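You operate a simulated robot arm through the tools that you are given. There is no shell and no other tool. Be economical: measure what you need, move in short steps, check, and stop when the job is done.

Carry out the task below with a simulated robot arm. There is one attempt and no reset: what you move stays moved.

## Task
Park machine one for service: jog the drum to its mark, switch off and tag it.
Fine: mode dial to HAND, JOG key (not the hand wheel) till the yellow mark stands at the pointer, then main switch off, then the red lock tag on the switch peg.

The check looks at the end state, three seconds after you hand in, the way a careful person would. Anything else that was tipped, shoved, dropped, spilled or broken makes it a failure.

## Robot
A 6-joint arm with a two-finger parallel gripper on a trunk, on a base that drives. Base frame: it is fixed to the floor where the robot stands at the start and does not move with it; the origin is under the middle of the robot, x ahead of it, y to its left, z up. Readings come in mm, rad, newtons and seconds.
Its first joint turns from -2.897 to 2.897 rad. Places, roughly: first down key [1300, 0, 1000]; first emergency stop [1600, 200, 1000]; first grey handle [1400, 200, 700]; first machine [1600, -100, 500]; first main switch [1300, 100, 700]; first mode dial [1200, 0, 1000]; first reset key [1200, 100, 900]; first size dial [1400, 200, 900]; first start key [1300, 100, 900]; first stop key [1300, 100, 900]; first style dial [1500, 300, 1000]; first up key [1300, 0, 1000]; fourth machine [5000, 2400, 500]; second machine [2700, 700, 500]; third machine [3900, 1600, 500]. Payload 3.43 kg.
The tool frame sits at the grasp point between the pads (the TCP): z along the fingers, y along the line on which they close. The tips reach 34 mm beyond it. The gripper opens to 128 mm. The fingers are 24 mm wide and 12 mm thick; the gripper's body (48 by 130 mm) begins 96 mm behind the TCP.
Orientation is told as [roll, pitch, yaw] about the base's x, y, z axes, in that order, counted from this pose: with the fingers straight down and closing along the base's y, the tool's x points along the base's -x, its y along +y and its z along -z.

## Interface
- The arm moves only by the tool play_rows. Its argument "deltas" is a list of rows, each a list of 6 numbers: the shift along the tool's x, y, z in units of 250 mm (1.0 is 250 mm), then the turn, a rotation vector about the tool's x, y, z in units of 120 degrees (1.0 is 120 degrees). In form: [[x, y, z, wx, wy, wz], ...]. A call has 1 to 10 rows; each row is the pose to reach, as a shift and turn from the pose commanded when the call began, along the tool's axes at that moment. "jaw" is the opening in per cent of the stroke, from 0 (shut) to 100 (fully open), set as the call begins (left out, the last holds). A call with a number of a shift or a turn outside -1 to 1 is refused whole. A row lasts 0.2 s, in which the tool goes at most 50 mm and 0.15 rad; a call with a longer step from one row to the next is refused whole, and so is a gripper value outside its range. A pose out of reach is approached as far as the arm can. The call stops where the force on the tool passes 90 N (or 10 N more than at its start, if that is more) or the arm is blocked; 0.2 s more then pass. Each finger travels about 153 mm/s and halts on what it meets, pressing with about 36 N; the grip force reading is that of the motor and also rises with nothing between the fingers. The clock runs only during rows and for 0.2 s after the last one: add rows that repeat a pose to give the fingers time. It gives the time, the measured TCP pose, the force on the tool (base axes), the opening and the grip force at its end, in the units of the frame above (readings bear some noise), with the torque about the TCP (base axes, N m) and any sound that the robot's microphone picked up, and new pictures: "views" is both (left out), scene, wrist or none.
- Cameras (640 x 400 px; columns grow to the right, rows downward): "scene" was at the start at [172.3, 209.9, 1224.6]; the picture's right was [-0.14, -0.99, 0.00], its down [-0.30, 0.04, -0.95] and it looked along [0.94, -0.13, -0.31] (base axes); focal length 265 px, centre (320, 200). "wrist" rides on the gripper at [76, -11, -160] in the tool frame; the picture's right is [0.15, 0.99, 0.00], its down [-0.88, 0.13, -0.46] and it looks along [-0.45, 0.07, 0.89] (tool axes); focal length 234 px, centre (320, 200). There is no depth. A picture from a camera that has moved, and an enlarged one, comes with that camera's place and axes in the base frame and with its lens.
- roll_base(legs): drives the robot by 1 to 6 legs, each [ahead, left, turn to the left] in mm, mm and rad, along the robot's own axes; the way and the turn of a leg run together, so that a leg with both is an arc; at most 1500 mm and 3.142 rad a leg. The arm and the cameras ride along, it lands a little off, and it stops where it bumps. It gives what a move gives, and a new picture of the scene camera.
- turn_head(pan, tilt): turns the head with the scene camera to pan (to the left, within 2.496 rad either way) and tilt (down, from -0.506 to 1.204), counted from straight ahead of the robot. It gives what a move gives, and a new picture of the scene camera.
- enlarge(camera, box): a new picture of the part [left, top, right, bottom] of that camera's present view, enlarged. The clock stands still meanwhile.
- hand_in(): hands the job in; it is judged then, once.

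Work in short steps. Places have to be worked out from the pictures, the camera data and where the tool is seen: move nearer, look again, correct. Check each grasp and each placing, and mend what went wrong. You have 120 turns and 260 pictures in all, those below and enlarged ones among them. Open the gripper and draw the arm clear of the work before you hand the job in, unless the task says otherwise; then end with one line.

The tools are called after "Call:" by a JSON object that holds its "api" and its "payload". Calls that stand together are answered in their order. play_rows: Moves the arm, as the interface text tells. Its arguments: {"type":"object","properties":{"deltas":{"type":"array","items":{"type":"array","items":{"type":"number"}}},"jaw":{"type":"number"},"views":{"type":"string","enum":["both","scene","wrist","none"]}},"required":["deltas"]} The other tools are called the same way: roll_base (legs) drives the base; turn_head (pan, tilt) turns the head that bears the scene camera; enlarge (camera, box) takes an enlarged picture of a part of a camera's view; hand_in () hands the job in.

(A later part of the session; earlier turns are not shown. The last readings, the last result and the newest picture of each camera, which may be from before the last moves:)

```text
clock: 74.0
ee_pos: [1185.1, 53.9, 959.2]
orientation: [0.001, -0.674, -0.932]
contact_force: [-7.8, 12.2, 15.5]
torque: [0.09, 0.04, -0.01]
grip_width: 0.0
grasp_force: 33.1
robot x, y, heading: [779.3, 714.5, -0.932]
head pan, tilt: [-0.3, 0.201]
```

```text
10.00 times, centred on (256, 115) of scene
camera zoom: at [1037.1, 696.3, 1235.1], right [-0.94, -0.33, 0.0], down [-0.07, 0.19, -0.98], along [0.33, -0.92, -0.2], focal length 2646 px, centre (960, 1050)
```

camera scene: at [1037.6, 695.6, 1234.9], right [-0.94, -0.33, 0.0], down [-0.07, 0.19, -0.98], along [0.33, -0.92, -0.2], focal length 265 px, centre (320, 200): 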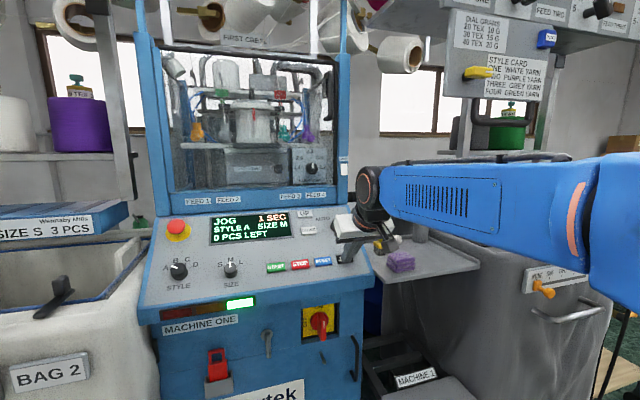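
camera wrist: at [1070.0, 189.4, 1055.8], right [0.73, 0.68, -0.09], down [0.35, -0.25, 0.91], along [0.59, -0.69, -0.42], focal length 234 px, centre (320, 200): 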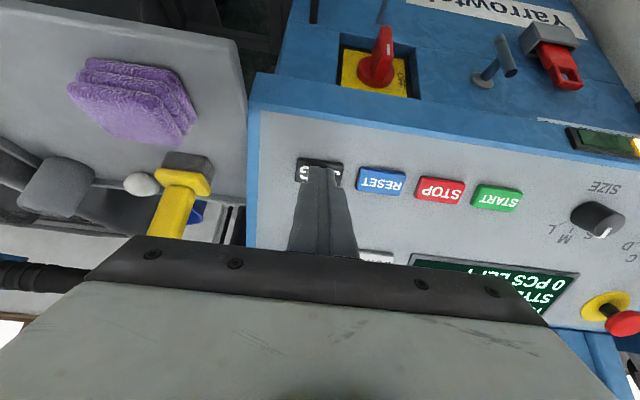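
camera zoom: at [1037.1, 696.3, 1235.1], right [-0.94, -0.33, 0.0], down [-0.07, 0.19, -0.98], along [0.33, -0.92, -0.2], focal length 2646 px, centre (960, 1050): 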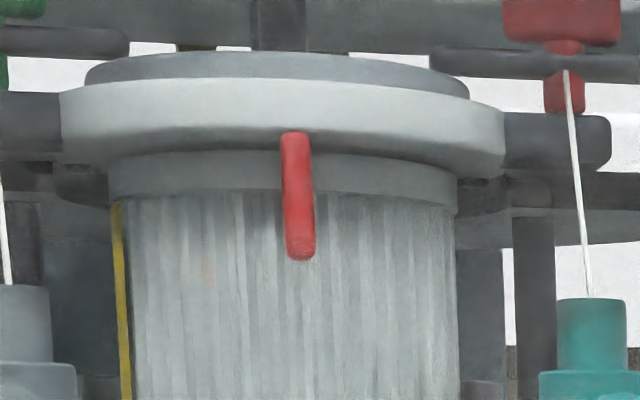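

Call:
{"api": "play_rows", "payload": {"deltas": [[0, 0, 0, 0, 0, 0], [0, 0, 0, 0, 0, 0]], "views": "none"}}

Call:
{"api": "enlarge", "payload": {"camera": "scene", "box": [224, 95, 288, 135]}}

Call:
{"api": "play_rows", "payload": {"deltas": [[0, 0, 0, 0, 0, 0], [0, 0, 0, 0, 0, 0]], "views": "none"}}

Call:
{"api": "enlarge", "payload": {"camera": "scene", "box": [224, 95, 288, 135]}}

```text
clock: 74.6
ee_pos: [1184.1, 54.8, 959.7]
orientation: [-0.001, -0.673, -0.932]
contact_force: [-8.0, 10.7, 14.8]
torque: [0.06, 0.04, 0.01]
grip_width: 0.0
grasp_force: 32.7
robot x, y, heading: [782.5, 710.1, -0.932]
head pan, tilt: [-0.3, 0.201]
```

```text
10.00 times, centred on (256, 115) of scene
camera zoom: at [1037.2, 696.3, 1235.1], right [-0.94, -0.33, 0.0], down [-0.07, 0.19, -0.98], along [0.33, -0.92, -0.2], focal length 2646 px, centre (960, 1050)
```

zoom: 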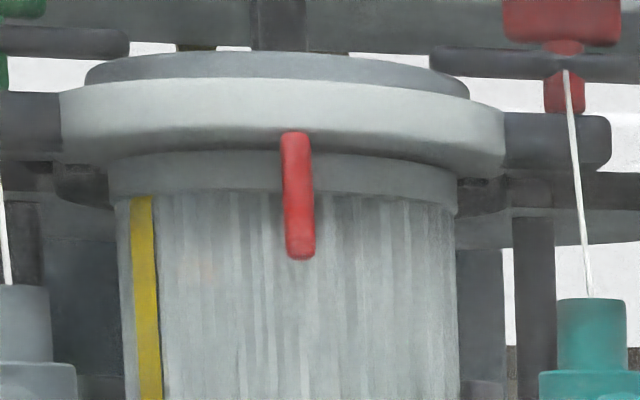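

```text
clock: 75.2
ee_pos: [1185.7, 54.5, 958.7]
orientation: [0.001, -0.674, -0.932]
contact_force: [-7.7, 11.2, 15.3]
torque: [0.04, 0.05, -0.02]
grip_width: 0.0
grasp_force: 33.0
robot x, y, heading: [784.7, 716.1, -0.933]
head pan, tilt: [-0.3, 0.201]
```

```text
10.00 times, centred on (256, 115) of scene
camera zoom: at [1037.2, 696.3, 1235.1], right [-0.94, -0.33, 0.0], down [-0.07, 0.19, -0.98], along [0.33, -0.92, -0.2], focal length 2646 px, centre (960, 1050)
```

zoom: 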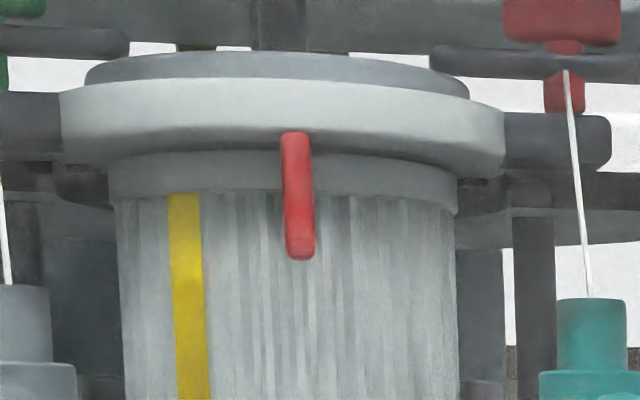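

Mark at −35.6°, needing about +38°. By the earlier calibration that is 5 hold rows and a quick release.

Call:
{"api": "play_rows", "payload": {"deltas": [[0, 0, 0, 0, 0, 0], [0, 0, 0, 0, 0, 0], [0, 0, 0, 0, 0, 0], [0, 0, 0, 0, 0, 0], [0, 0, 0, 0, 0, 0], [0, 0, -0.19, 0, 0, 0], [0, 0, -0.19, 0, 0, 0]], "views": "none"}}

Call:
{"api": "enlarge", "payload": {"camera": "scene", "box": [224, 95, 288, 135]}}

Call:
{"api": "play_rows", "payload": {"deltas": [[0, 0, 0, 0, 0, 0], [0, 0, 0, 0, 0, 0], [0, 0, 0, 0, 0, 0], [0, 0, 0, 0, 0, 0]], "views": "none"}}

Call:
{"api": "enlarge", "payload": {"camera": "scene", "box": [224, 95, 288, 135]}}

```text
clock: 76.8
ee_pos: [1167.0, 79.7, 997.8]
orientation: [0.001, -0.671, -0.932]
contact_force: [-0.7, 0.1, -0.2]
torque: [0.02, 0.02, -0.02]
grip_width: 0.1
grasp_force: 33.1
robot x, y, heading: [784.2, 712.5, -0.933]
head pan, tilt: [-0.3, 0.201]
```

```text
10.00 times, centred on (256, 115) of scene
camera zoom: at [1037.8, 695.4, 1234.9], right [-0.94, -0.33, 0.0], down [-0.07, 0.19, -0.98], along [0.33, -0.92, -0.2], focal length 2646 px, centre (960, 1050)
```

zoom: 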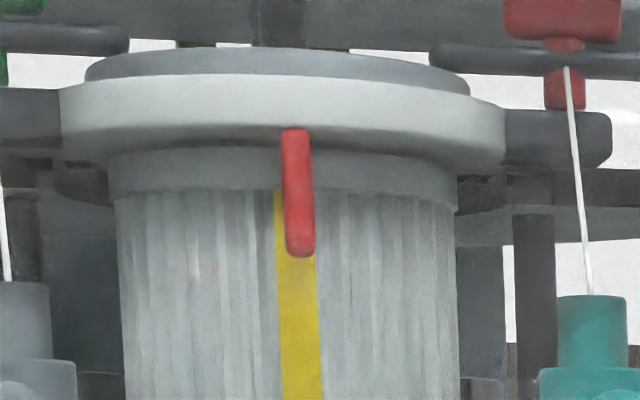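

```text
clock: 77.8
ee_pos: [1167.5, 79.2, 997.1]
orientation: [-0.001, -0.675, -0.933]
contact_force: [-0.4, -0.2, 0.1]
torque: [-0.01, -0.02, -0.03]
grip_width: 0.0
grasp_force: 33.0
robot x, y, heading: [781.9, 715.0, -0.93]
head pan, tilt: [-0.3, 0.201]
```

```text
10.00 times, centred on (256, 115) of scene
camera zoom: at [1037.6, 695.5, 1234.9], right [-0.94, -0.33, 0.0], down [-0.07, 0.19, -0.98], along [0.33, -0.92, -0.2], focal length 2646 px, centre (960, 1050)
```

zoom: 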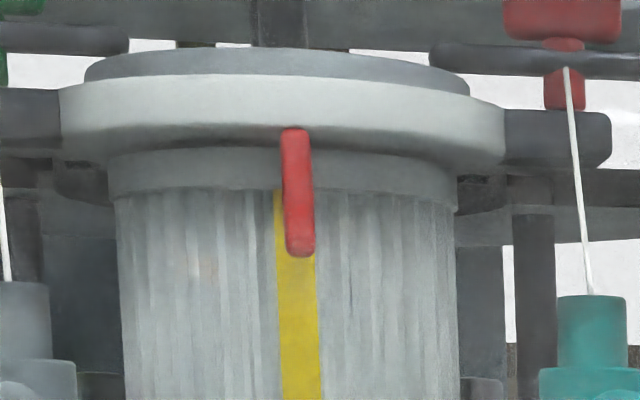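

The mark stands at the pointer and stays. Now to the main switch: I back off, pitch the tool level and go down in front of it.

Call:
{"api": "play_rows", "payload": {"deltas": [[0.083, 0.063, -0.105, 0, 0, 0], [0.166, 0.126, -0.21, 0, 0, 0], [0.25, 0.19, -0.314, 0, 0, 0], [0.331, 0.252, -0.418, 0, 0, 0]], "views": "none"}}

Call:
{"api": "play_rows", "payload": {"deltas": [[0.05, 0, 0.062, 0, -0.061, 0], [0.1, 0, 0.125, 0, -0.122, 0], [0.15, 0, 0.187, 0, -0.183, 0], [0.2, 0, 0.25, 0, -0.244, 0], [0.25, 0, 0.312, 0, -0.306, 0], [0.3, 0, 0.375, 0, -0.367, 0], [0.35, 0, 0.437, 0, -0.428, 0]], "views": "scene"}}

```text
clock: 78.8
ee_pos: [1140.4, 219.5, 1028.0]
orientation: [-0.002, -0.673, -0.931]
contact_force: [0.1, 1.5, 0.1]
torque: [0.01, 0.03, 0.03]
grip_width: 0.0
grasp_force: 33.0
robot x, y, heading: [785.7, 714.0, -0.931]
head pan, tilt: [-0.3, 0.201]
```

```text
clock: 80.4
ee_pos: [1167.3, 211.0, 971.5]
orientation: [0.009, -1.566, -0.939]
contact_force: [0.7, -0.1, -0.6]
torque: [-0.01, 0.0, -0.01]
grip_width: 0.0
grasp_force: 32.8
out of reach, approached as far as the arm can: row 6, 7
robot x, y, heading: [785.4, 714.2, -0.931]
head pan, tilt: [-0.3, 0.201]
camera scene: at [1037.5, 695.5, 1235.0], right [-0.94, -0.33, 0.0], down [-0.07, 0.19, -0.98], along [0.33, -0.92, -0.2], focal length 265 px, centre (320, 200)
```

scene: 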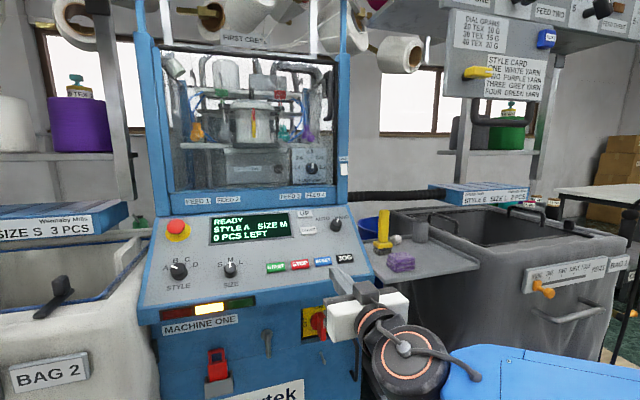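

The arm is too cramped at this distance, so I back the base off 80 mm.

Call:
{"api": "roll_base", "payload": {"legs": [[-80, 0, 0]]}}

Call:
{"api": "turn_head", "payload": {"pan": -0.3, "tilt": 0.5}}

```text
clock: 81.4
ee_pos: [1121.0, 275.3, 972.5]
orientation: [-0.065, -1.565, -0.866]
contact_force: [-0.6, 0.1, -0.8]
torque: [0.0, 0.02, 0.02]
grip_width: 0.0
grasp_force: 33.0
robot x, y, heading: [734.7, 780.5, -0.934]
head pan, tilt: [-0.3, 0.201]
camera scene: at [990.1, 759.9, 1234.9], right [-0.94, -0.33, 0.0], down [-0.07, 0.19, -0.98], along [0.33, -0.92, -0.2], focal length 265 px, centre (320, 200)
```

scene: 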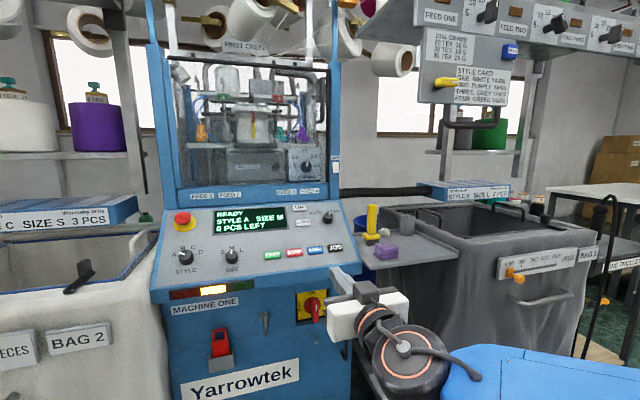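

```text
clock: 82.2
ee_pos: [1121.1, 275.7, 973.0]
orientation: [-0.072, -1.567, -0.86]
contact_force: [0.8, 0.7, 0.5]
torque: [0.02, -0.01, 0.05]
grip_width: 0.0
grasp_force: 32.8
robot x, y, heading: [734.2, 778.3, -0.925]
head pan, tilt: [-0.3, 0.499]
camera scene: at [989.3, 762.0, 1207.3], right [-0.94, -0.33, 0.0], down [-0.16, 0.45, -0.88], along [0.29, -0.83, -0.48], focal length 265 px, centre (320, 200)
```

scene: 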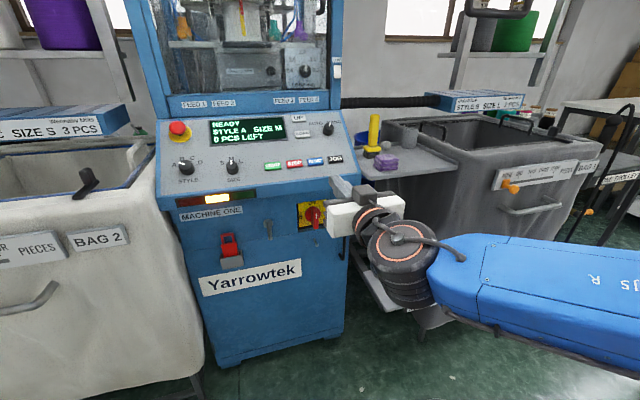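

Now I lower the levelled tool in front of the switch and open the jaw.

Call:
{"api": "play_rows", "payload": {"deltas": [[0.18, -0.014, 0, 0, 0, 0], [0.36, -0.027, 0, 0, 0, 0], [0.54, -0.041, 0, 0, 0, 0], [0.72, -0.055, 0, 0, 0, 0], [0.9, -0.068, 0, 0, 0, 0], [0.916, -0.068, 0, 0, 0, 0]], "jaw": 60}}

Call:
{"api": "enlarge", "payload": {"camera": "wrist", "box": [160, 0, 480, 200]}}

```text
clock: 83.6
ee_pos: [1216.2, 235.0, 915.6]
orientation: [0.03, -1.563, -0.961]
contact_force: [0.9, 0.0, -0.9]
torque: [-0.03, -0.03, -0.04]
grip_width: 76.6
grasp_force: 0.0
out of reach, approached as far as the arm can: row 1, 2, 3, 4, 5, 6
robot x, y, heading: [734.1, 781.1, -0.927]
head pan, tilt: [-0.3, 0.499]
camera scene: at [989.3, 762.0, 1207.2], right [-0.94, -0.33, 0.0], down [-0.16, 0.45, -0.88], along [0.29, -0.83, -0.48], focal length 265 px, centre (320, 200)
camera wrist: at [1110.1, 358.1, 840.7], right [0.79, 0.59, -0.15], down [-0.16, 0.44, 0.88], along [0.59, -0.68, 0.44], focal length 234 px, centre (320, 200)
```

scene: 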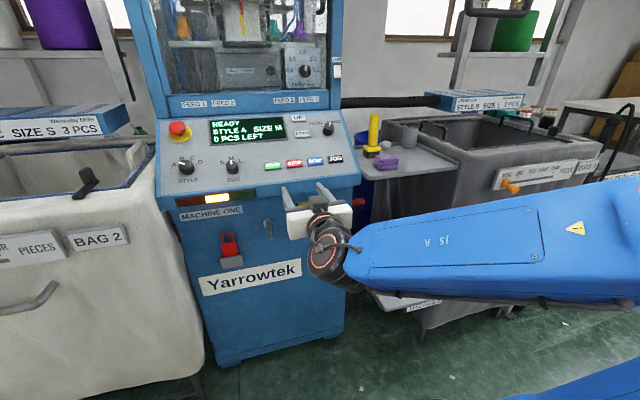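
wrist: 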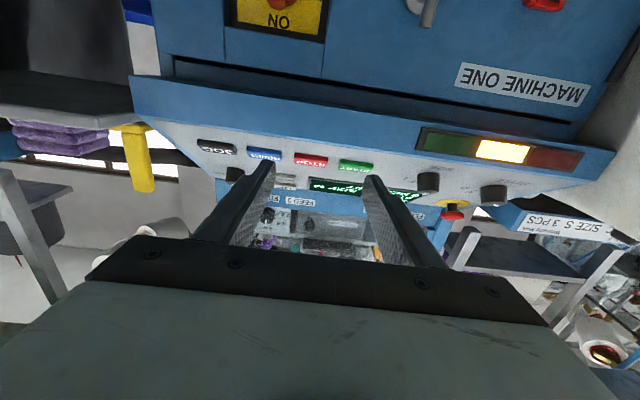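

```text
2.00 times, centred on (320, 100) of wrist
camera zoom: at [1110.1, 358.1, 840.7], right [0.79, 0.59, -0.15], down [-0.16, 0.44, 0.88], along [0.59, -0.68, 0.44], focal length 468 px, centre (320, 400)
```

zoom: 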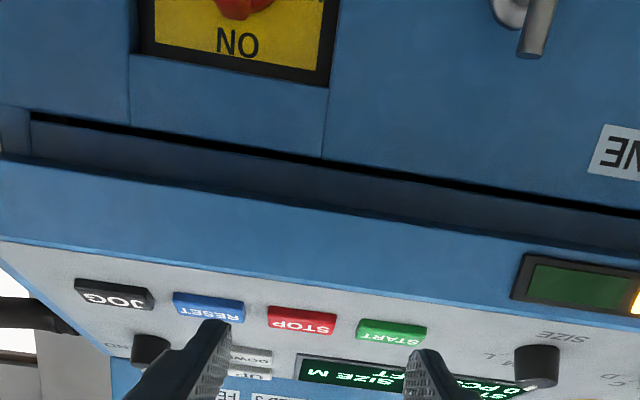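

The arm can't fold this far with a level tool. I try a partly tilted tool (about 65°) while lowering.

Call:
{"api": "play_rows", "payload": {"deltas": [[0.1, -0.069, 0.0, 0, 0.054, 0], [0.2, -0.138, 0.0, 0, 0.108, 0], [0.3, -0.207, 0.02, 0, 0.161, 0], [0.4, -0.276, 0.04, 0, 0.215, 0]]}}

```text
clock: 84.6
ee_pos: [1165.0, 181.8, 817.8]
orientation: [0.001, -1.113, -0.934]
contact_force: [0.4, -0.1, 0.5]
torque: [0.01, 0.01, -0.01]
grip_width: 76.6
grasp_force: 0.1
robot x, y, heading: [735.7, 776.0, -0.936]
head pan, tilt: [-0.3, 0.499]
camera scene: at [989.4, 762.0, 1207.2], right [-0.94, -0.33, 0.0], down [-0.16, 0.45, -0.88], along [0.29, -0.83, -0.48], focal length 265 px, centre (320, 200)
camera wrist: at [1048.6, 318.4, 820.8], right [0.75, 0.64, -0.13], down [0.09, 0.09, 0.99], along [0.65, -0.76, 0.01], focal length 234 px, centre (320, 200)
```

scene: 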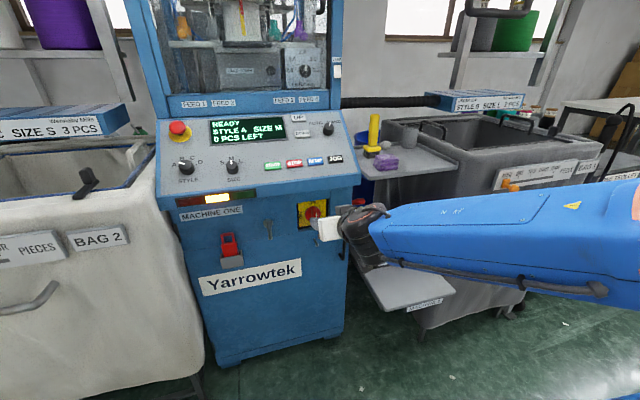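
wrist: 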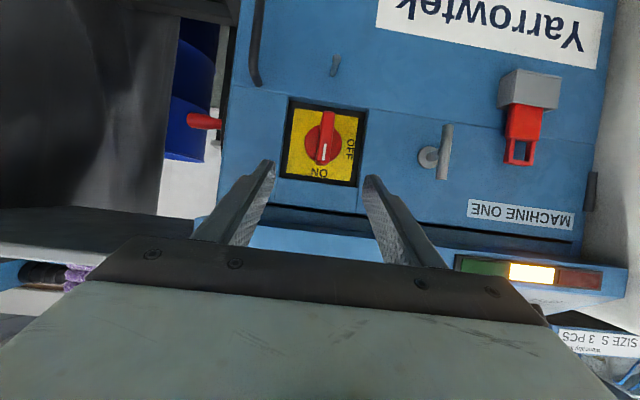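

Good: this pose works and the wrist camera sees the switch head-on. I enlarge to measure the handle, peg and tag.

Call:
{"api": "enlarge", "payload": {"camera": "wrist", "box": [256, 90, 384, 170]}}

Call:
{"api": "enlarge", "payload": {"camera": "wrist", "box": [256, 30, 416, 130]}}

Call:
{"api": "enlarge", "payload": {"camera": "wrist", "box": [448, 50, 608, 150]}}

Call:
{"api": "enlarge", "payload": {"camera": "scene", "box": [200, 190, 360, 290]}}

```text
5.00 times, centred on (320, 130) of wrist
camera zoom: at [1048.6, 318.4, 820.8], right [0.75, 0.64, -0.13], down [0.09, 0.09, 0.99], along [0.65, -0.76, 0.01], focal length 1171 px, centre (320, 550)
```

zoom: 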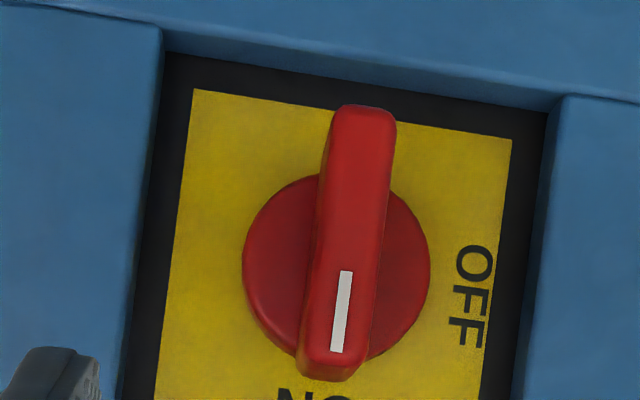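

```text
4.00 times, centred on (336, 80) of wrist
camera zoom: at [1048.6, 318.4, 820.8], right [0.75, 0.64, -0.13], down [0.09, 0.09, 0.99], along [0.65, -0.76, 0.01], focal length 937 px, centre (256, 680)
```

zoom: 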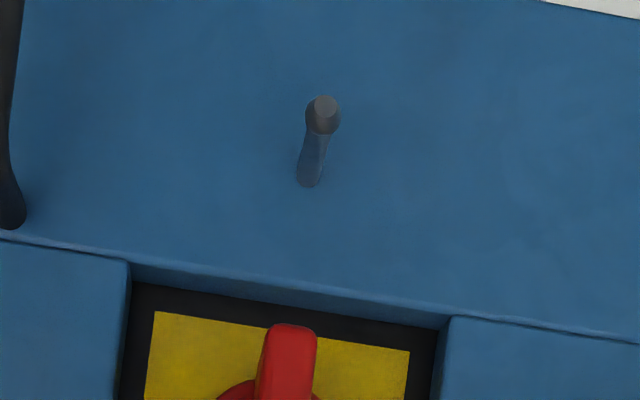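

```text
4.00 times, centred on (528, 100) of wrist
camera zoom: at [1048.6, 318.4, 820.8], right [0.75, 0.64, -0.13], down [0.09, 0.09, 0.99], along [0.65, -0.76, 0.01], focal length 937 px, centre (-512, 600)
```

zoom: 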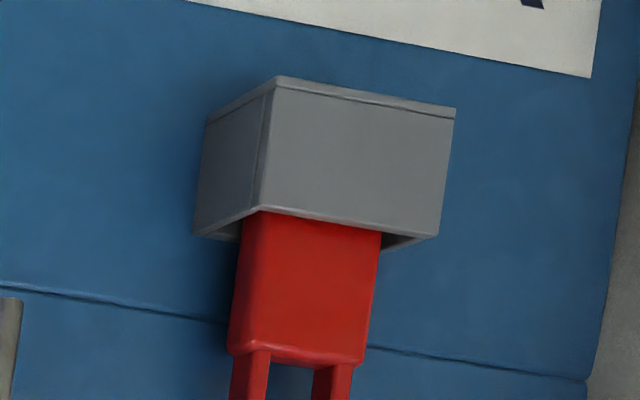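

```text
4.00 times, centred on (280, 240) of scene
camera zoom: at [989.4, 762.0, 1207.2], right [-0.94, -0.33, 0.0], down [-0.16, 0.45, -0.88], along [0.29, -0.83, -0.48], focal length 1058 px, centre (480, 40)
```

zoom: 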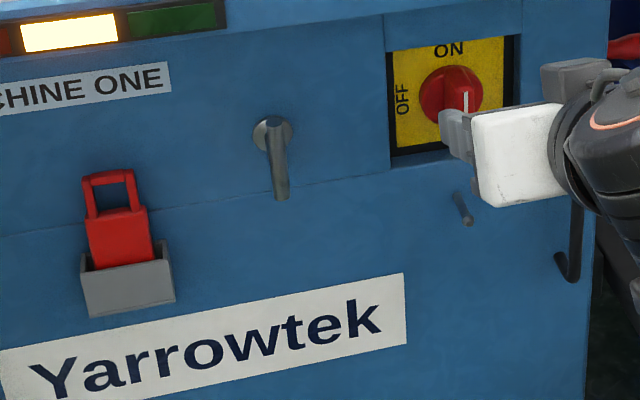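

The handle is a bar about 68×17 mm, centred at about f'=659 (front face), l'=1049, z=746. I move in closer while levelling the tool.

Call:
{"api": "play_rows", "payload": {"deltas": [[0.042, 0.005, 0.078, 0, -0.055, 0], [0.084, 0.01, 0.155, 0, -0.109, 0], [0.126, 0.015, 0.233, 0, -0.164, 0], [0.168, 0.02, 0.31, 0, -0.219, 0], [0.168, 0.02, 0.31, 0, -0.219, 0]], "jaw": 42}}

```text
clock: 85.6
ee_pos: [1243.2, 100.0, 798.0]
orientation: [-0.025, -1.537, -0.914]
contact_force: [-28.7, 36.2, 21.7]
torque: [-1.45, -0.16, -1.5]
grip_width: 54.6
grasp_force: 1.4
out of reach, approached as far as the arm can: row 1, 2, 3, 4
robot x, y, heading: [732.3, 780.6, -0.93]
head pan, tilt: [-0.3, 0.499]
stopped in row 4: the force on the tool passed its limit at 159 N (the readings are from after the stop); the commanded pose is now the measured one
camera scene: at [987.6, 764.4, 1207.5], right [-0.94, -0.33, 0.0], down [-0.16, 0.45, -0.88], along [0.29, -0.83, -0.48], focal length 265 px, centre (320, 200)
camera wrist: at [1136.0, 224.8, 728.4], right [0.79, 0.59, -0.15], down [-0.15, 0.42, 0.89], along [0.59, -0.69, 0.42], focal length 234 px, centre (320, 200)
```

scene: 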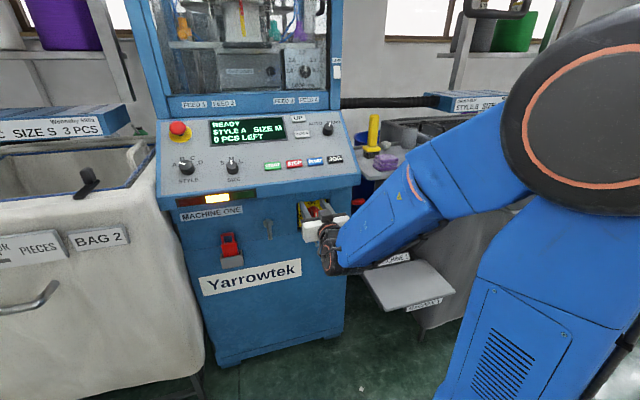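
wrist: 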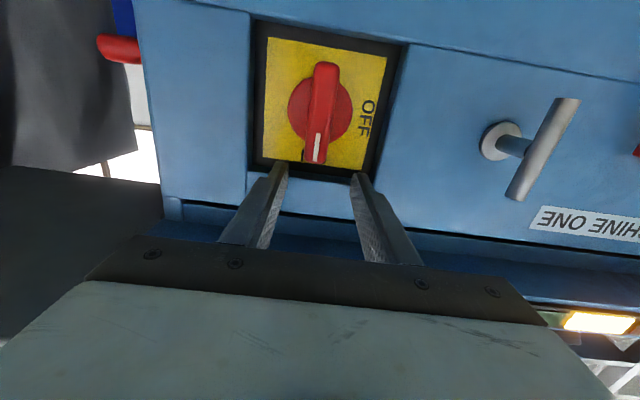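

The levelled tool was out of reach and pushed the tips onto the panel face above the switch. I back straight off to the earlier tilted pose.

Call:
{"api": "play_rows", "payload": {"deltas": [[-0.01, 0, -0.1, 0, 0.05, 0], [-0.03, 0, -0.2, 0, 0.1, 0], [-0.05, 0, -0.32, 0, 0.15, 0], [-0.066, 0, -0.45, 0, 0.205, 0]]}}

Call:
{"api": "enlarge", "payload": {"camera": "scene", "box": [200, 190, 360, 290]}}

```text
clock: 86.6
ee_pos: [1179.7, 190.7, 815.4]
orientation: [-0.001, -1.102, -0.931]
contact_force: [-0.8, 0.2, -0.1]
torque: [-0.06, -0.03, -0.01]
grip_width: 53.6
grasp_force: 0.1
out of reach, approached as far as the arm can: row 1
robot x, y, heading: [735.4, 780.0, -0.927]
head pan, tilt: [-0.3, 0.499]
camera scene: at [989.4, 762.2, 1207.2], right [-0.94, -0.33, 0.0], down [-0.16, 0.45, -0.88], along [0.29, -0.83, -0.48], focal length 265 px, centre (320, 200)
camera wrist: at [1062.8, 325.9, 819.8], right [0.75, 0.64, -0.13], down [0.1, 0.09, 0.99], along [0.65, -0.76, 0.0], focal length 234 px, centre (320, 200)
```

scene: 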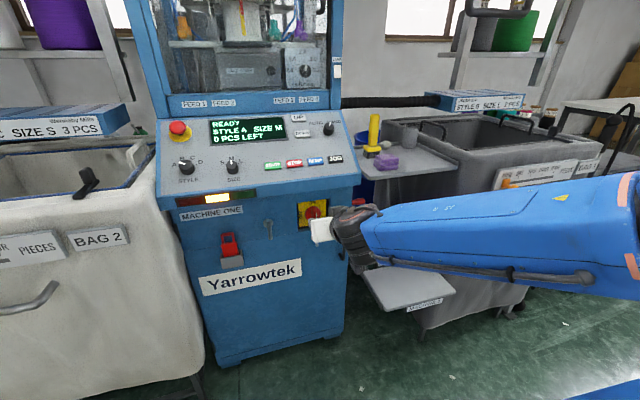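
wrist: 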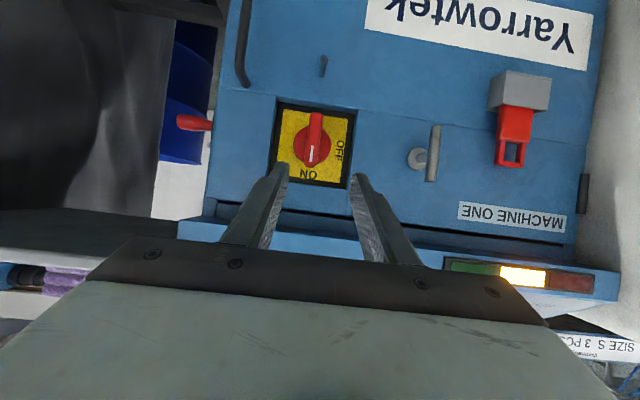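

```text
4.00 times, centred on (280, 240) of scene
camera zoom: at [989.4, 762.2, 1207.2], right [-0.94, -0.33, 0.0], down [-0.16, 0.45, -0.88], along [0.29, -0.83, -0.48], focal length 1058 px, centre (480, 40)
```

zoom: 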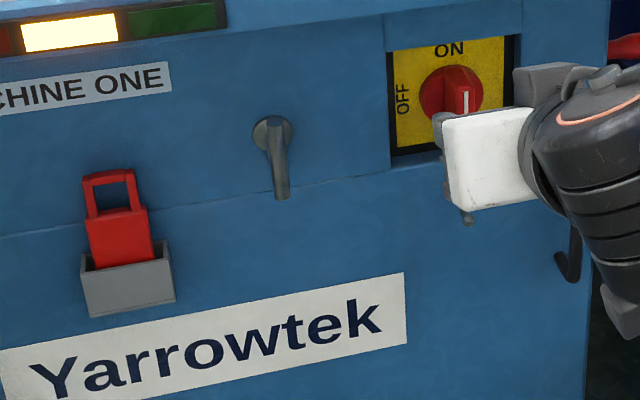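

All is intact. I approach the handle along the tilted tool axis, stopping short first to check alignment.

Call:
{"api": "play_rows", "payload": {"deltas": [[0.008, -0.02, 0.1, 0, 0, 0], [0.016, -0.04, 0.2, 0, 0, 0], [0.024, -0.047, 0.3, 0, 0, 0]], "views": "wrist"}}

Call:
{"api": "enlarge", "payload": {"camera": "wrist", "box": [240, 90, 400, 190]}}

```text
clock: 87.4
ee_pos: [1207.5, 129.1, 778.6]
orientation: [0.001, -1.104, -0.937]
contact_force: [-0.3, 0.1, 0.7]
torque: [0.04, -0.03, 0.02]
grip_width: 53.7
grasp_force: 0.1
robot x, y, heading: [736.7, 776.6, -0.929]
head pan, tilt: [-0.3, 0.499]
camera wrist: at [1091.7, 266.9, 781.5], right [0.76, 0.64, -0.13], down [0.1, 0.09, 0.99], along [0.65, -0.76, 0.0], focal length 234 px, centre (320, 200)
```

wrist: 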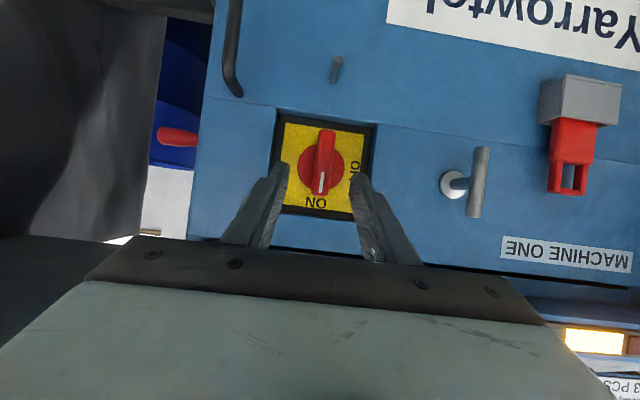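

```text
4.00 times, centred on (320, 140) of wrist
camera zoom: at [1091.7, 266.9, 781.5], right [0.76, 0.64, -0.13], down [0.1, 0.09, 0.99], along [0.65, -0.76, 0.0], focal length 937 px, centre (320, 440)
```

zoom: 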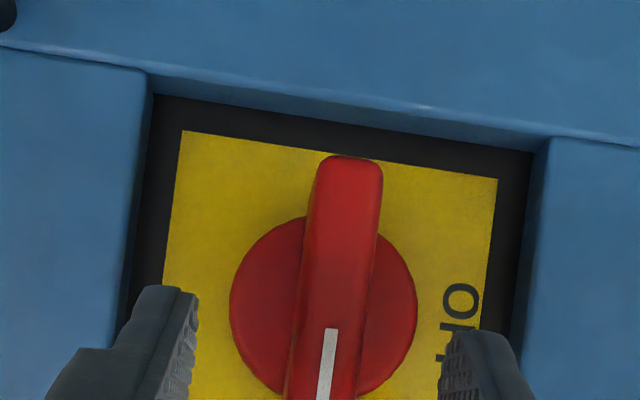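

Aligned. I go the last 44 mm and close on the handle.

Call:
{"api": "play_rows", "payload": {"deltas": [[0.006, 0.008, 0.09, 0, 0, 0], [0.012, 0.008, 0.176, 0, 0, 0], [0.012, 0.008, 0.176, 0, 0, 0]], "views": "none"}}

Call:
{"api": "play_rows", "payload": {"deltas": [[0, 0, 0, 0, 0, 0], [0, 0, 0, 0, 0, 0], [0, 0, 0, 0, 0, 0]], "jaw": 5, "views": "both"}}

Call:
{"api": "enlarge", "payload": {"camera": "wrist", "box": [240, 90, 400, 190]}}

```text
clock: 88.2
ee_pos: [1229.2, 98.3, 753.7]
orientation: [-0.003, -1.103, -0.934]
contact_force: [-0.3, -0.6, -0.1]
torque: [-0.01, 0.0, 0.0]
grip_width: 54.0
grasp_force: 0.2
robot x, y, heading: [733.9, 777.9, -0.931]
head pan, tilt: [-0.3, 0.499]
```

```text
clock: 89.0
ee_pos: [1230.0, 99.6, 754.1]
orientation: [-0.002, -1.103, -0.932]
contact_force: [14.0, 13.2, 3.3]
torque: [-0.41, -0.12, 0.0]
grip_width: 20.2
grasp_force: 12.1
robot x, y, heading: [735.6, 776.1, -0.929]
head pan, tilt: [-0.3, 0.499]
camera scene: at [990.0, 762.7, 1207.1], right [-0.94, -0.33, 0.0], down [-0.16, 0.45, -0.88], along [0.29, -0.83, -0.48], focal length 265 px, centre (320, 200)
camera wrist: at [1115.2, 236.4, 758.4], right [0.76, 0.64, -0.13], down [0.1, 0.09, 0.99], along [0.65, -0.76, 0.0], focal length 234 px, centre (320, 200)
```

scene: 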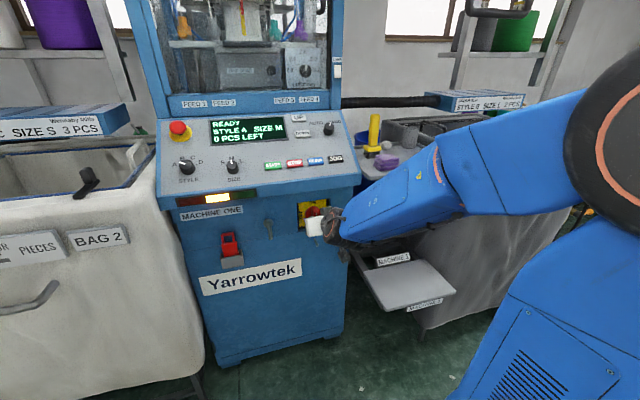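
wrist: 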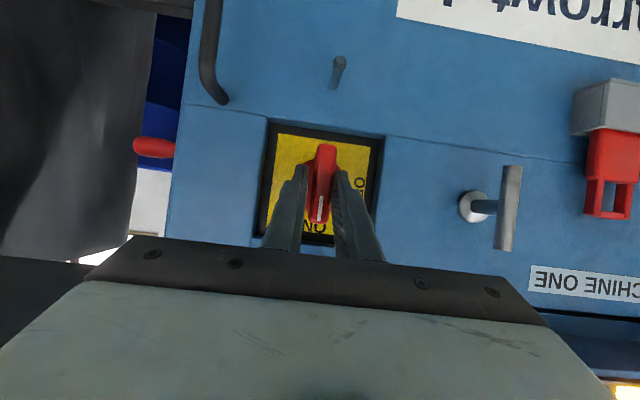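

```text
4.00 times, centred on (320, 140) of wrist
camera zoom: at [1115.2, 236.4, 758.4], right [0.76, 0.64, -0.13], down [0.1, 0.09, 0.99], along [0.65, -0.76, 0.0], focal length 937 px, centre (320, 440)
```

zoom: 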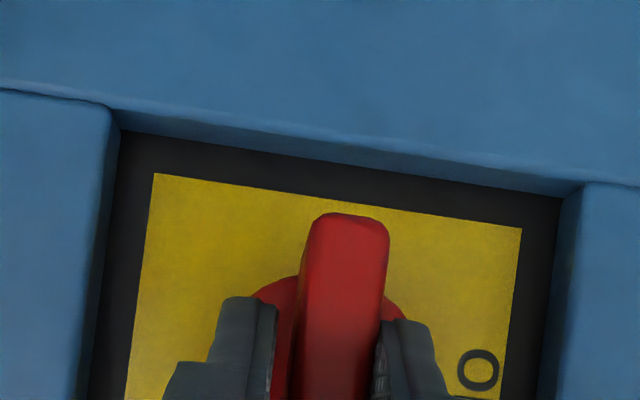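

Turning fully about the switch axis would leave the tool near the arm's inner limit. I reopen, tilt the tool steeper (about 40° below level), centre 2 mm left, and regrip.

Call:
{"api": "play_rows", "payload": {"deltas": [[0, 0, 0, 0, 0, 0], [0, 0, 0, 0, 0, 0], [-0.007, 0.008, 0.008, 0, 0.056, 0], [-0.015, 0.008, 0.017, 0, 0.111, 0], [-0.015, 0.008, 0.017, 0, 0.111, 0]], "jaw": 36, "views": "none"}}

Call:
{"api": "play_rows", "payload": {"deltas": [[0, 0, 0, 0, 0, 0], [0, 0, 0, 0, 0, 0], [0, 0, 0, 0, 0, 0]], "jaw": 5, "views": "wrist"}}

Call:
{"api": "enlarge", "payload": {"camera": "wrist", "box": [240, 70, 400, 170]}}

```text
clock: 90.2
ee_pos: [1232.4, 95.5, 755.4]
orientation: [-0.016, -0.901, -0.934]
contact_force: [-0.3, 0.1, 0.2]
torque: [0.0, -0.01, 0.0]
grip_width: 46.0
grasp_force: 0.0
out of reach, approached as far as the arm can: row 4, 5
robot x, y, heading: [734.1, 775.4, -0.926]
head pan, tilt: [-0.3, 0.499]
```

```text
clock: 91.0
ee_pos: [1232.0, 96.2, 755.2]
orientation: [-0.015, -0.901, -0.933]
contact_force: [23.5, 15.4, -1.3]
torque: [0.24, -0.19, 0.69]
grip_width: 22.9
grasp_force: 14.3
robot x, y, heading: [738.5, 779.4, -0.929]
head pan, tilt: [-0.3, 0.499]
camera wrist: at [1121.4, 230.5, 795.1], right [0.75, 0.65, -0.12], down [0.22, -0.07, 0.97], along [0.62, -0.75, -0.2], focal length 234 px, centre (320, 200)
```

wrist: 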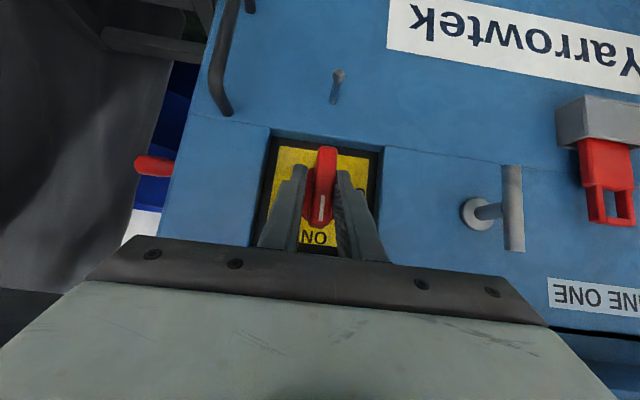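

```text
4.00 times, centred on (320, 120) of wrist
camera zoom: at [1121.4, 230.5, 795.1], right [0.75, 0.65, -0.12], down [0.22, -0.07, 0.97], along [0.62, -0.75, -0.2], focal length 937 px, centre (320, 520)
```

zoom: 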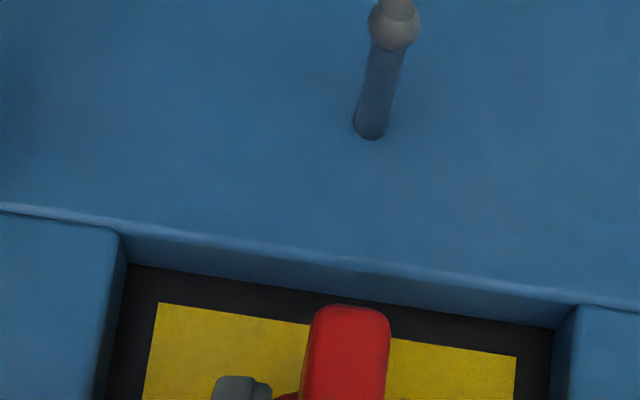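

Tilting is limited here, so instead I push the handle round with the closed fingers, which needs no tool rotation. First I release and back out, to sit at the upper right of the handle.

Call:
{"api": "play_rows", "payload": {"deltas": [[0, 0, 0, 0, 0, 0], [0, 0, 0, 0, 0, 0], [-0.006, 0, -0.1, 0, -0.03, 0], [-0.012, -0.03, -0.2, 0, -0.06, 0], [-0.018, -0.093, -0.3, 0, -0.0955, 0]], "jaw": 36, "views": "none"}}

Call:
{"api": "play_rows", "payload": {"deltas": [[0, 0, 0, 0, 0, 0], [0, 0, 0, 0, 0, 0]], "jaw": 0, "views": "wrist"}}

Call:
{"api": "enlarge", "payload": {"camera": "wrist", "box": [240, 80, 400, 180]}}

```text
clock: 92.2
ee_pos: [1179.6, 126.3, 807.5]
orientation: [0.0, -1.072, -0.937]
contact_force: [-0.1, 0.6, -0.2]
torque: [-0.02, -0.01, 0.0]
grip_width: 46.4
grasp_force: 0.2
robot x, y, heading: [732.5, 777.2, -0.932]
head pan, tilt: [-0.3, 0.499]
```

```text
clock: 92.8
ee_pos: [1179.9, 125.2, 808.2]
orientation: [0.0, -1.07, -0.936]
contact_force: [-0.3, 0.2, -0.6]
torque: [0.01, 0.0, -0.02]
grip_width: 0.0
grasp_force: 33.3
robot x, y, heading: [731.1, 778.8, -0.934]
head pan, tilt: [-0.3, 0.499]
camera wrist: at [1065.3, 262.5, 817.7], right [0.75, 0.64, -0.13], down [0.12, 0.06, 0.99], along [0.65, -0.76, -0.03], focal length 234 px, centre (320, 200)
```

wrist: 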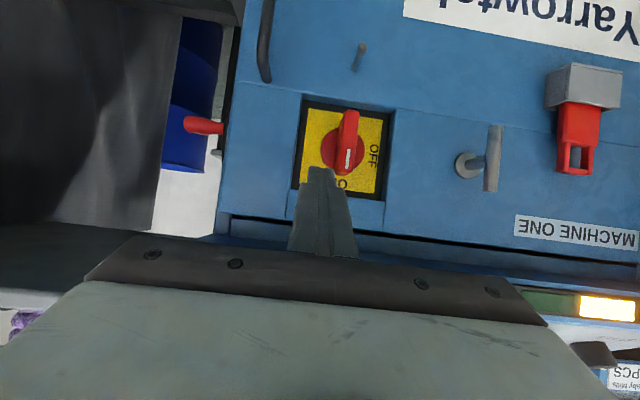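

```text
4.00 times, centred on (320, 130) of wrist
camera zoom: at [1065.3, 262.5, 817.7], right [0.75, 0.64, -0.13], down [0.12, 0.06, 0.99], along [0.65, -0.76, -0.03], focal length 937 px, centre (320, 480)
```

zoom: 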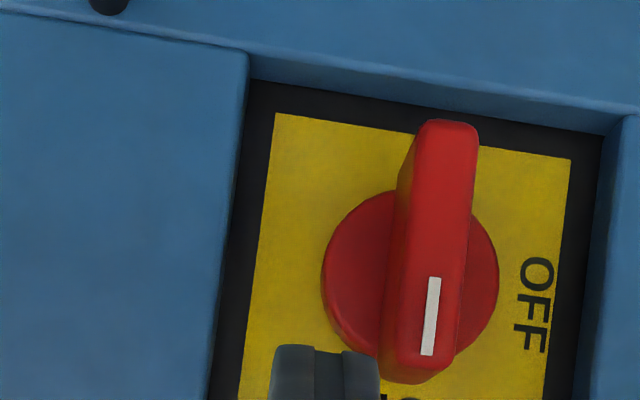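

Lined up at the upper right of the handle. I go straight in 60 mm.

Call:
{"api": "play_rows", "payload": {"deltas": [[0, 0.002, 0.12, 0, 0, 0], [0.002, 0.002, 0.238, 0, 0, 0], [0.002, 0.002, 0.238, 0, 0, 0]], "views": "wrist"}}

Call:
{"api": "enlarge", "payload": {"camera": "wrist", "box": [240, 100, 400, 200]}}

Call:
{"api": "enlarge", "payload": {"camera": "scene", "box": [240, 170, 368, 250]}}

```text
clock: 93.6
ee_pos: [1212.3, 84.2, 776.5]
orientation: [0.0, -1.069, -0.936]
contact_force: [0.2, -0.2, -0.2]
torque: [0.03, -0.03, 0.02]
grip_width: 0.0
grasp_force: 33.3
robot x, y, heading: [735.7, 781.5, -0.931]
head pan, tilt: [-0.3, 0.499]
camera wrist: at [1097.3, 219.6, 787.2], right [0.75, 0.64, -0.13], down [0.12, 0.06, 0.99], along [0.65, -0.76, -0.03], focal length 234 px, centre (320, 200)
```

wrist: 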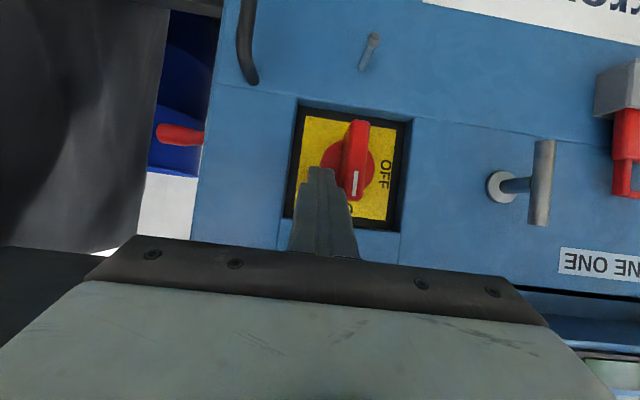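

```text
4.00 times, centred on (320, 150) of wrist
camera zoom: at [1097.3, 219.6, 787.2], right [0.75, 0.64, -0.13], down [0.12, 0.06, 0.99], along [0.65, -0.76, -0.03], focal length 937 px, centre (320, 400)
```

zoom: 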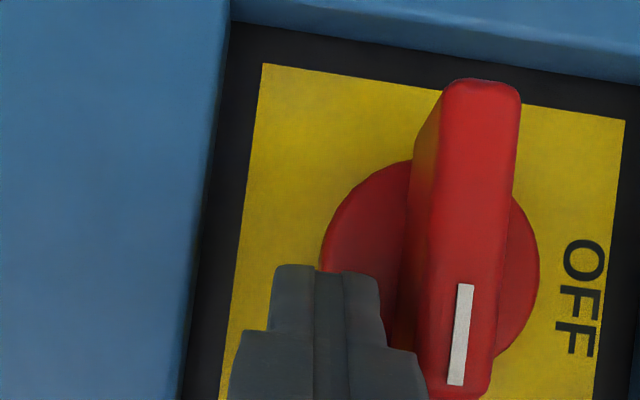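

```text
5.00 times, centred on (304, 210) of scene
camera zoom: at [989.1, 762.3, 1207.2], right [-0.94, -0.33, 0.0], down [-0.16, 0.45, -0.88], along [0.29, -0.83, -0.48], focal length 1323 px, centre (400, 150)
```

zoom: 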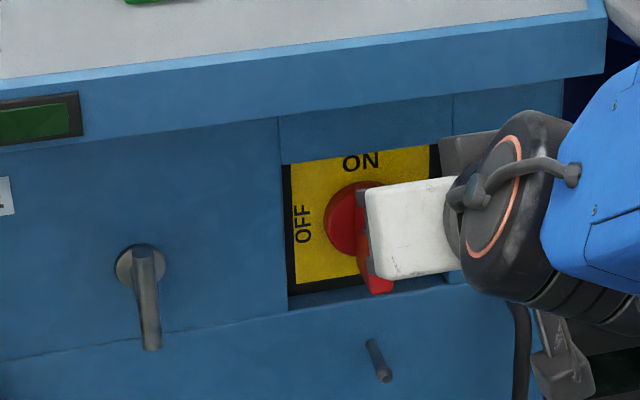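

Fingers are beside the ON end on its right. I sweep along the arc to push it left toward OFF.

Call:
{"api": "play_rows", "payload": {"deltas": [[-0.0088, 0.0188, -0.0048, 0, 0, 0], [-0.025, 0.04, -0.0137, 0, 0, 0], [-0.0414, 0.0616, -0.0226, 0, 0, 0], [-0.0481, 0.0948, -0.0262, 0, 0, 0]], "views": "none"}}

Call:
{"api": "enlarge", "payload": {"camera": "wrist", "box": [240, 100, 400, 200]}}

```text
clock: 94.6
ee_pos: [1231.6, 96.0, 790.9]
orientation: [-0.001, -1.069, -0.936]
contact_force: [0.6, -0.1, 0.0]
torque: [0.02, -0.02, 0.01]
grip_width: 0.2
grasp_force: 33.2
robot x, y, heading: [732.9, 775.3, -0.927]
head pan, tilt: [-0.3, 0.499]
```

```text
4.00 times, centred on (320, 150) of wrist
camera zoom: at [1116.4, 234.0, 801.5], right [0.75, 0.64, -0.13], down [0.12, 0.06, 0.99], along [0.65, -0.76, -0.03], focal length 937 px, centre (320, 400)
```

zoom: 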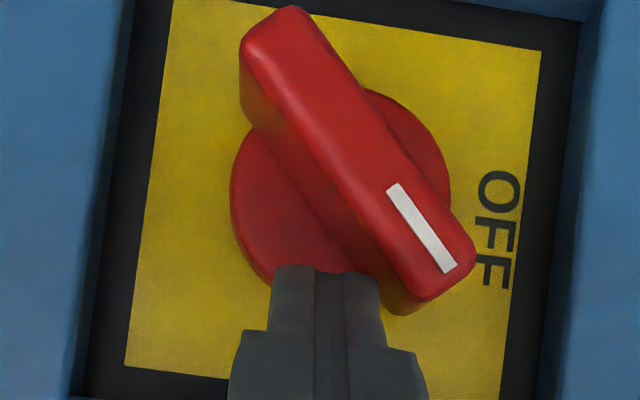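

The handle has turned to about 45°. I continue the sweep.

Call:
{"api": "play_rows", "payload": {"deltas": [[0.0046, 0.036, 0.0024, 0, 0, 0], [0.0211, 0.07, 0.0114, 0, 0, 0], [0.0481, 0.096, 0.0262, 0, 0, 0], [0.0604, 0.1, 0.0329, 0, 0, 0]], "views": "none"}}

Call:
{"api": "enlarge", "payload": {"camera": "wrist", "box": [240, 100, 400, 200]}}

```text
clock: 95.6
ee_pos: [1250.4, 111.5, 779.5]
orientation: [-0.001, -1.081, -0.938]
contact_force: [-10.2, -5.1, 49.6]
torque: [-1.13, -0.38, -0.62]
grip_width: 0.0
grasp_force: 32.9
robot x, y, heading: [732.1, 774.1, -0.935]
head pan, tilt: [-0.3, 0.499]
```

```text
4.00 times, centred on (320, 150) of wrist
camera zoom: at [1136.1, 248.4, 788.0], right [0.76, 0.64, -0.13], down [0.11, 0.07, 0.99], along [0.64, -0.77, -0.02], focal length 937 px, centre (320, 400)
```

zoom: 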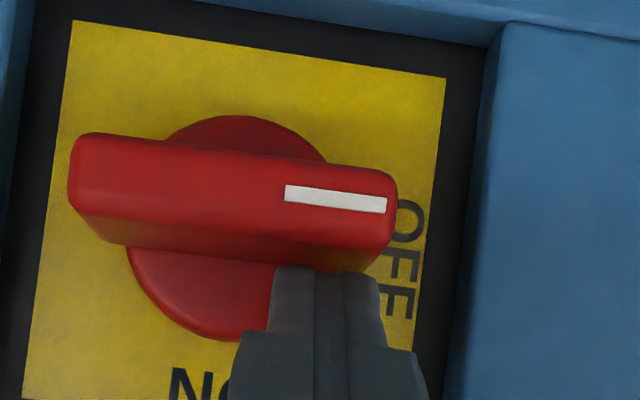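

The handle is horizontal at OFF, against its stop. I back away and check the display.

Call:
{"api": "play_rows", "payload": {"deltas": [[-0.025, 0, -0.014, 0, 0, 0], [-0.025, 0, -0.1, 0, 0, 0], [-0.025, 0, -0.25, 0, 0, 0], [-0.025, 0, -0.4, 0, 0, 0]], "views": "both"}}

Call:
{"api": "enlarge", "payload": {"camera": "scene", "box": [160, 110, 352, 230]}}

Call:
{"api": "enlarge", "payload": {"camera": "wrist", "box": [240, 60, 400, 160]}}

```text
clock: 96.6
ee_pos: [1201.7, 183.9, 828.9]
orientation: [-0.002, -1.068, -0.935]
contact_force: [0.6, -0.4, -0.8]
torque: [-0.02, -0.01, 0.02]
grip_width: 0.0
grasp_force: 33.2
robot x, y, heading: [736.3, 779.6, -0.93]
head pan, tilt: [-0.3, 0.499]
camera scene: at [989.5, 762.2, 1207.2], right [-0.94, -0.33, 0.0], down [-0.16, 0.45, -0.88], along [0.29, -0.83, -0.48], focal length 265 px, centre (320, 200)
camera wrist: at [1086.4, 320.5, 839.0], right [0.75, 0.64, -0.13], down [0.12, 0.06, 0.99], along [0.65, -0.76, -0.03], focal length 234 px, centre (320, 200)
```

scene: 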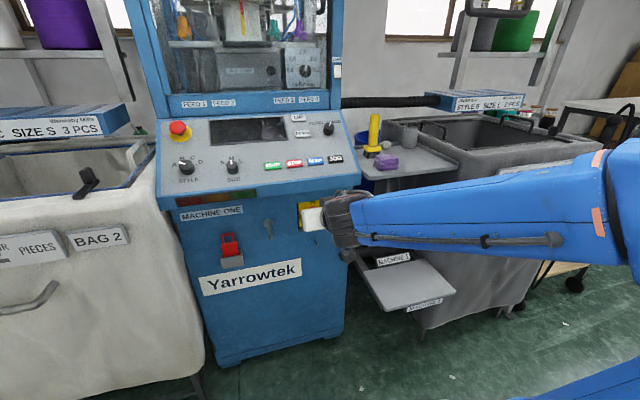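
wrist: 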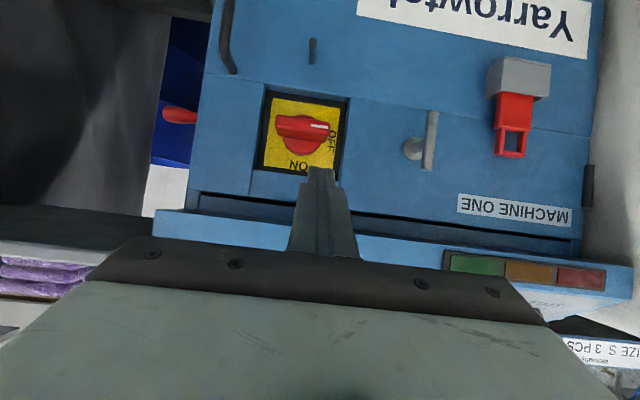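

```text
3.33 times, centred on (256, 170) of scene
camera zoom: at [989.5, 762.2, 1207.2], right [-0.94, -0.33, 0.0], down [-0.16, 0.45, -0.88], along [0.29, -0.83, -0.48], focal length 882 px, centre (533, 300)
```

zoom: 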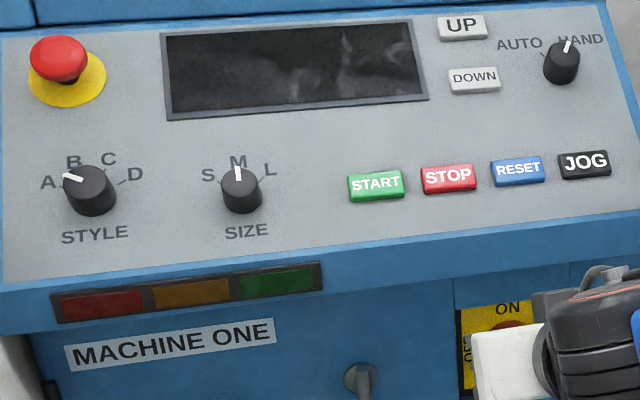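

```text
4.00 times, centred on (320, 110) of wrist
camera zoom: at [1086.4, 320.5, 839.0], right [0.75, 0.64, -0.13], down [0.12, 0.06, 0.99], along [0.65, -0.76, -0.03], focal length 937 px, centre (320, 560)
```

zoom: 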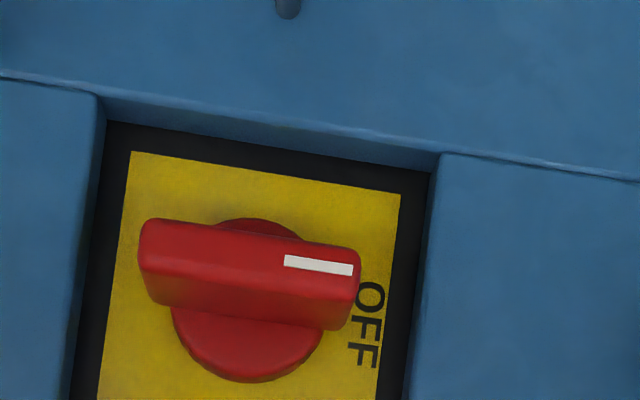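

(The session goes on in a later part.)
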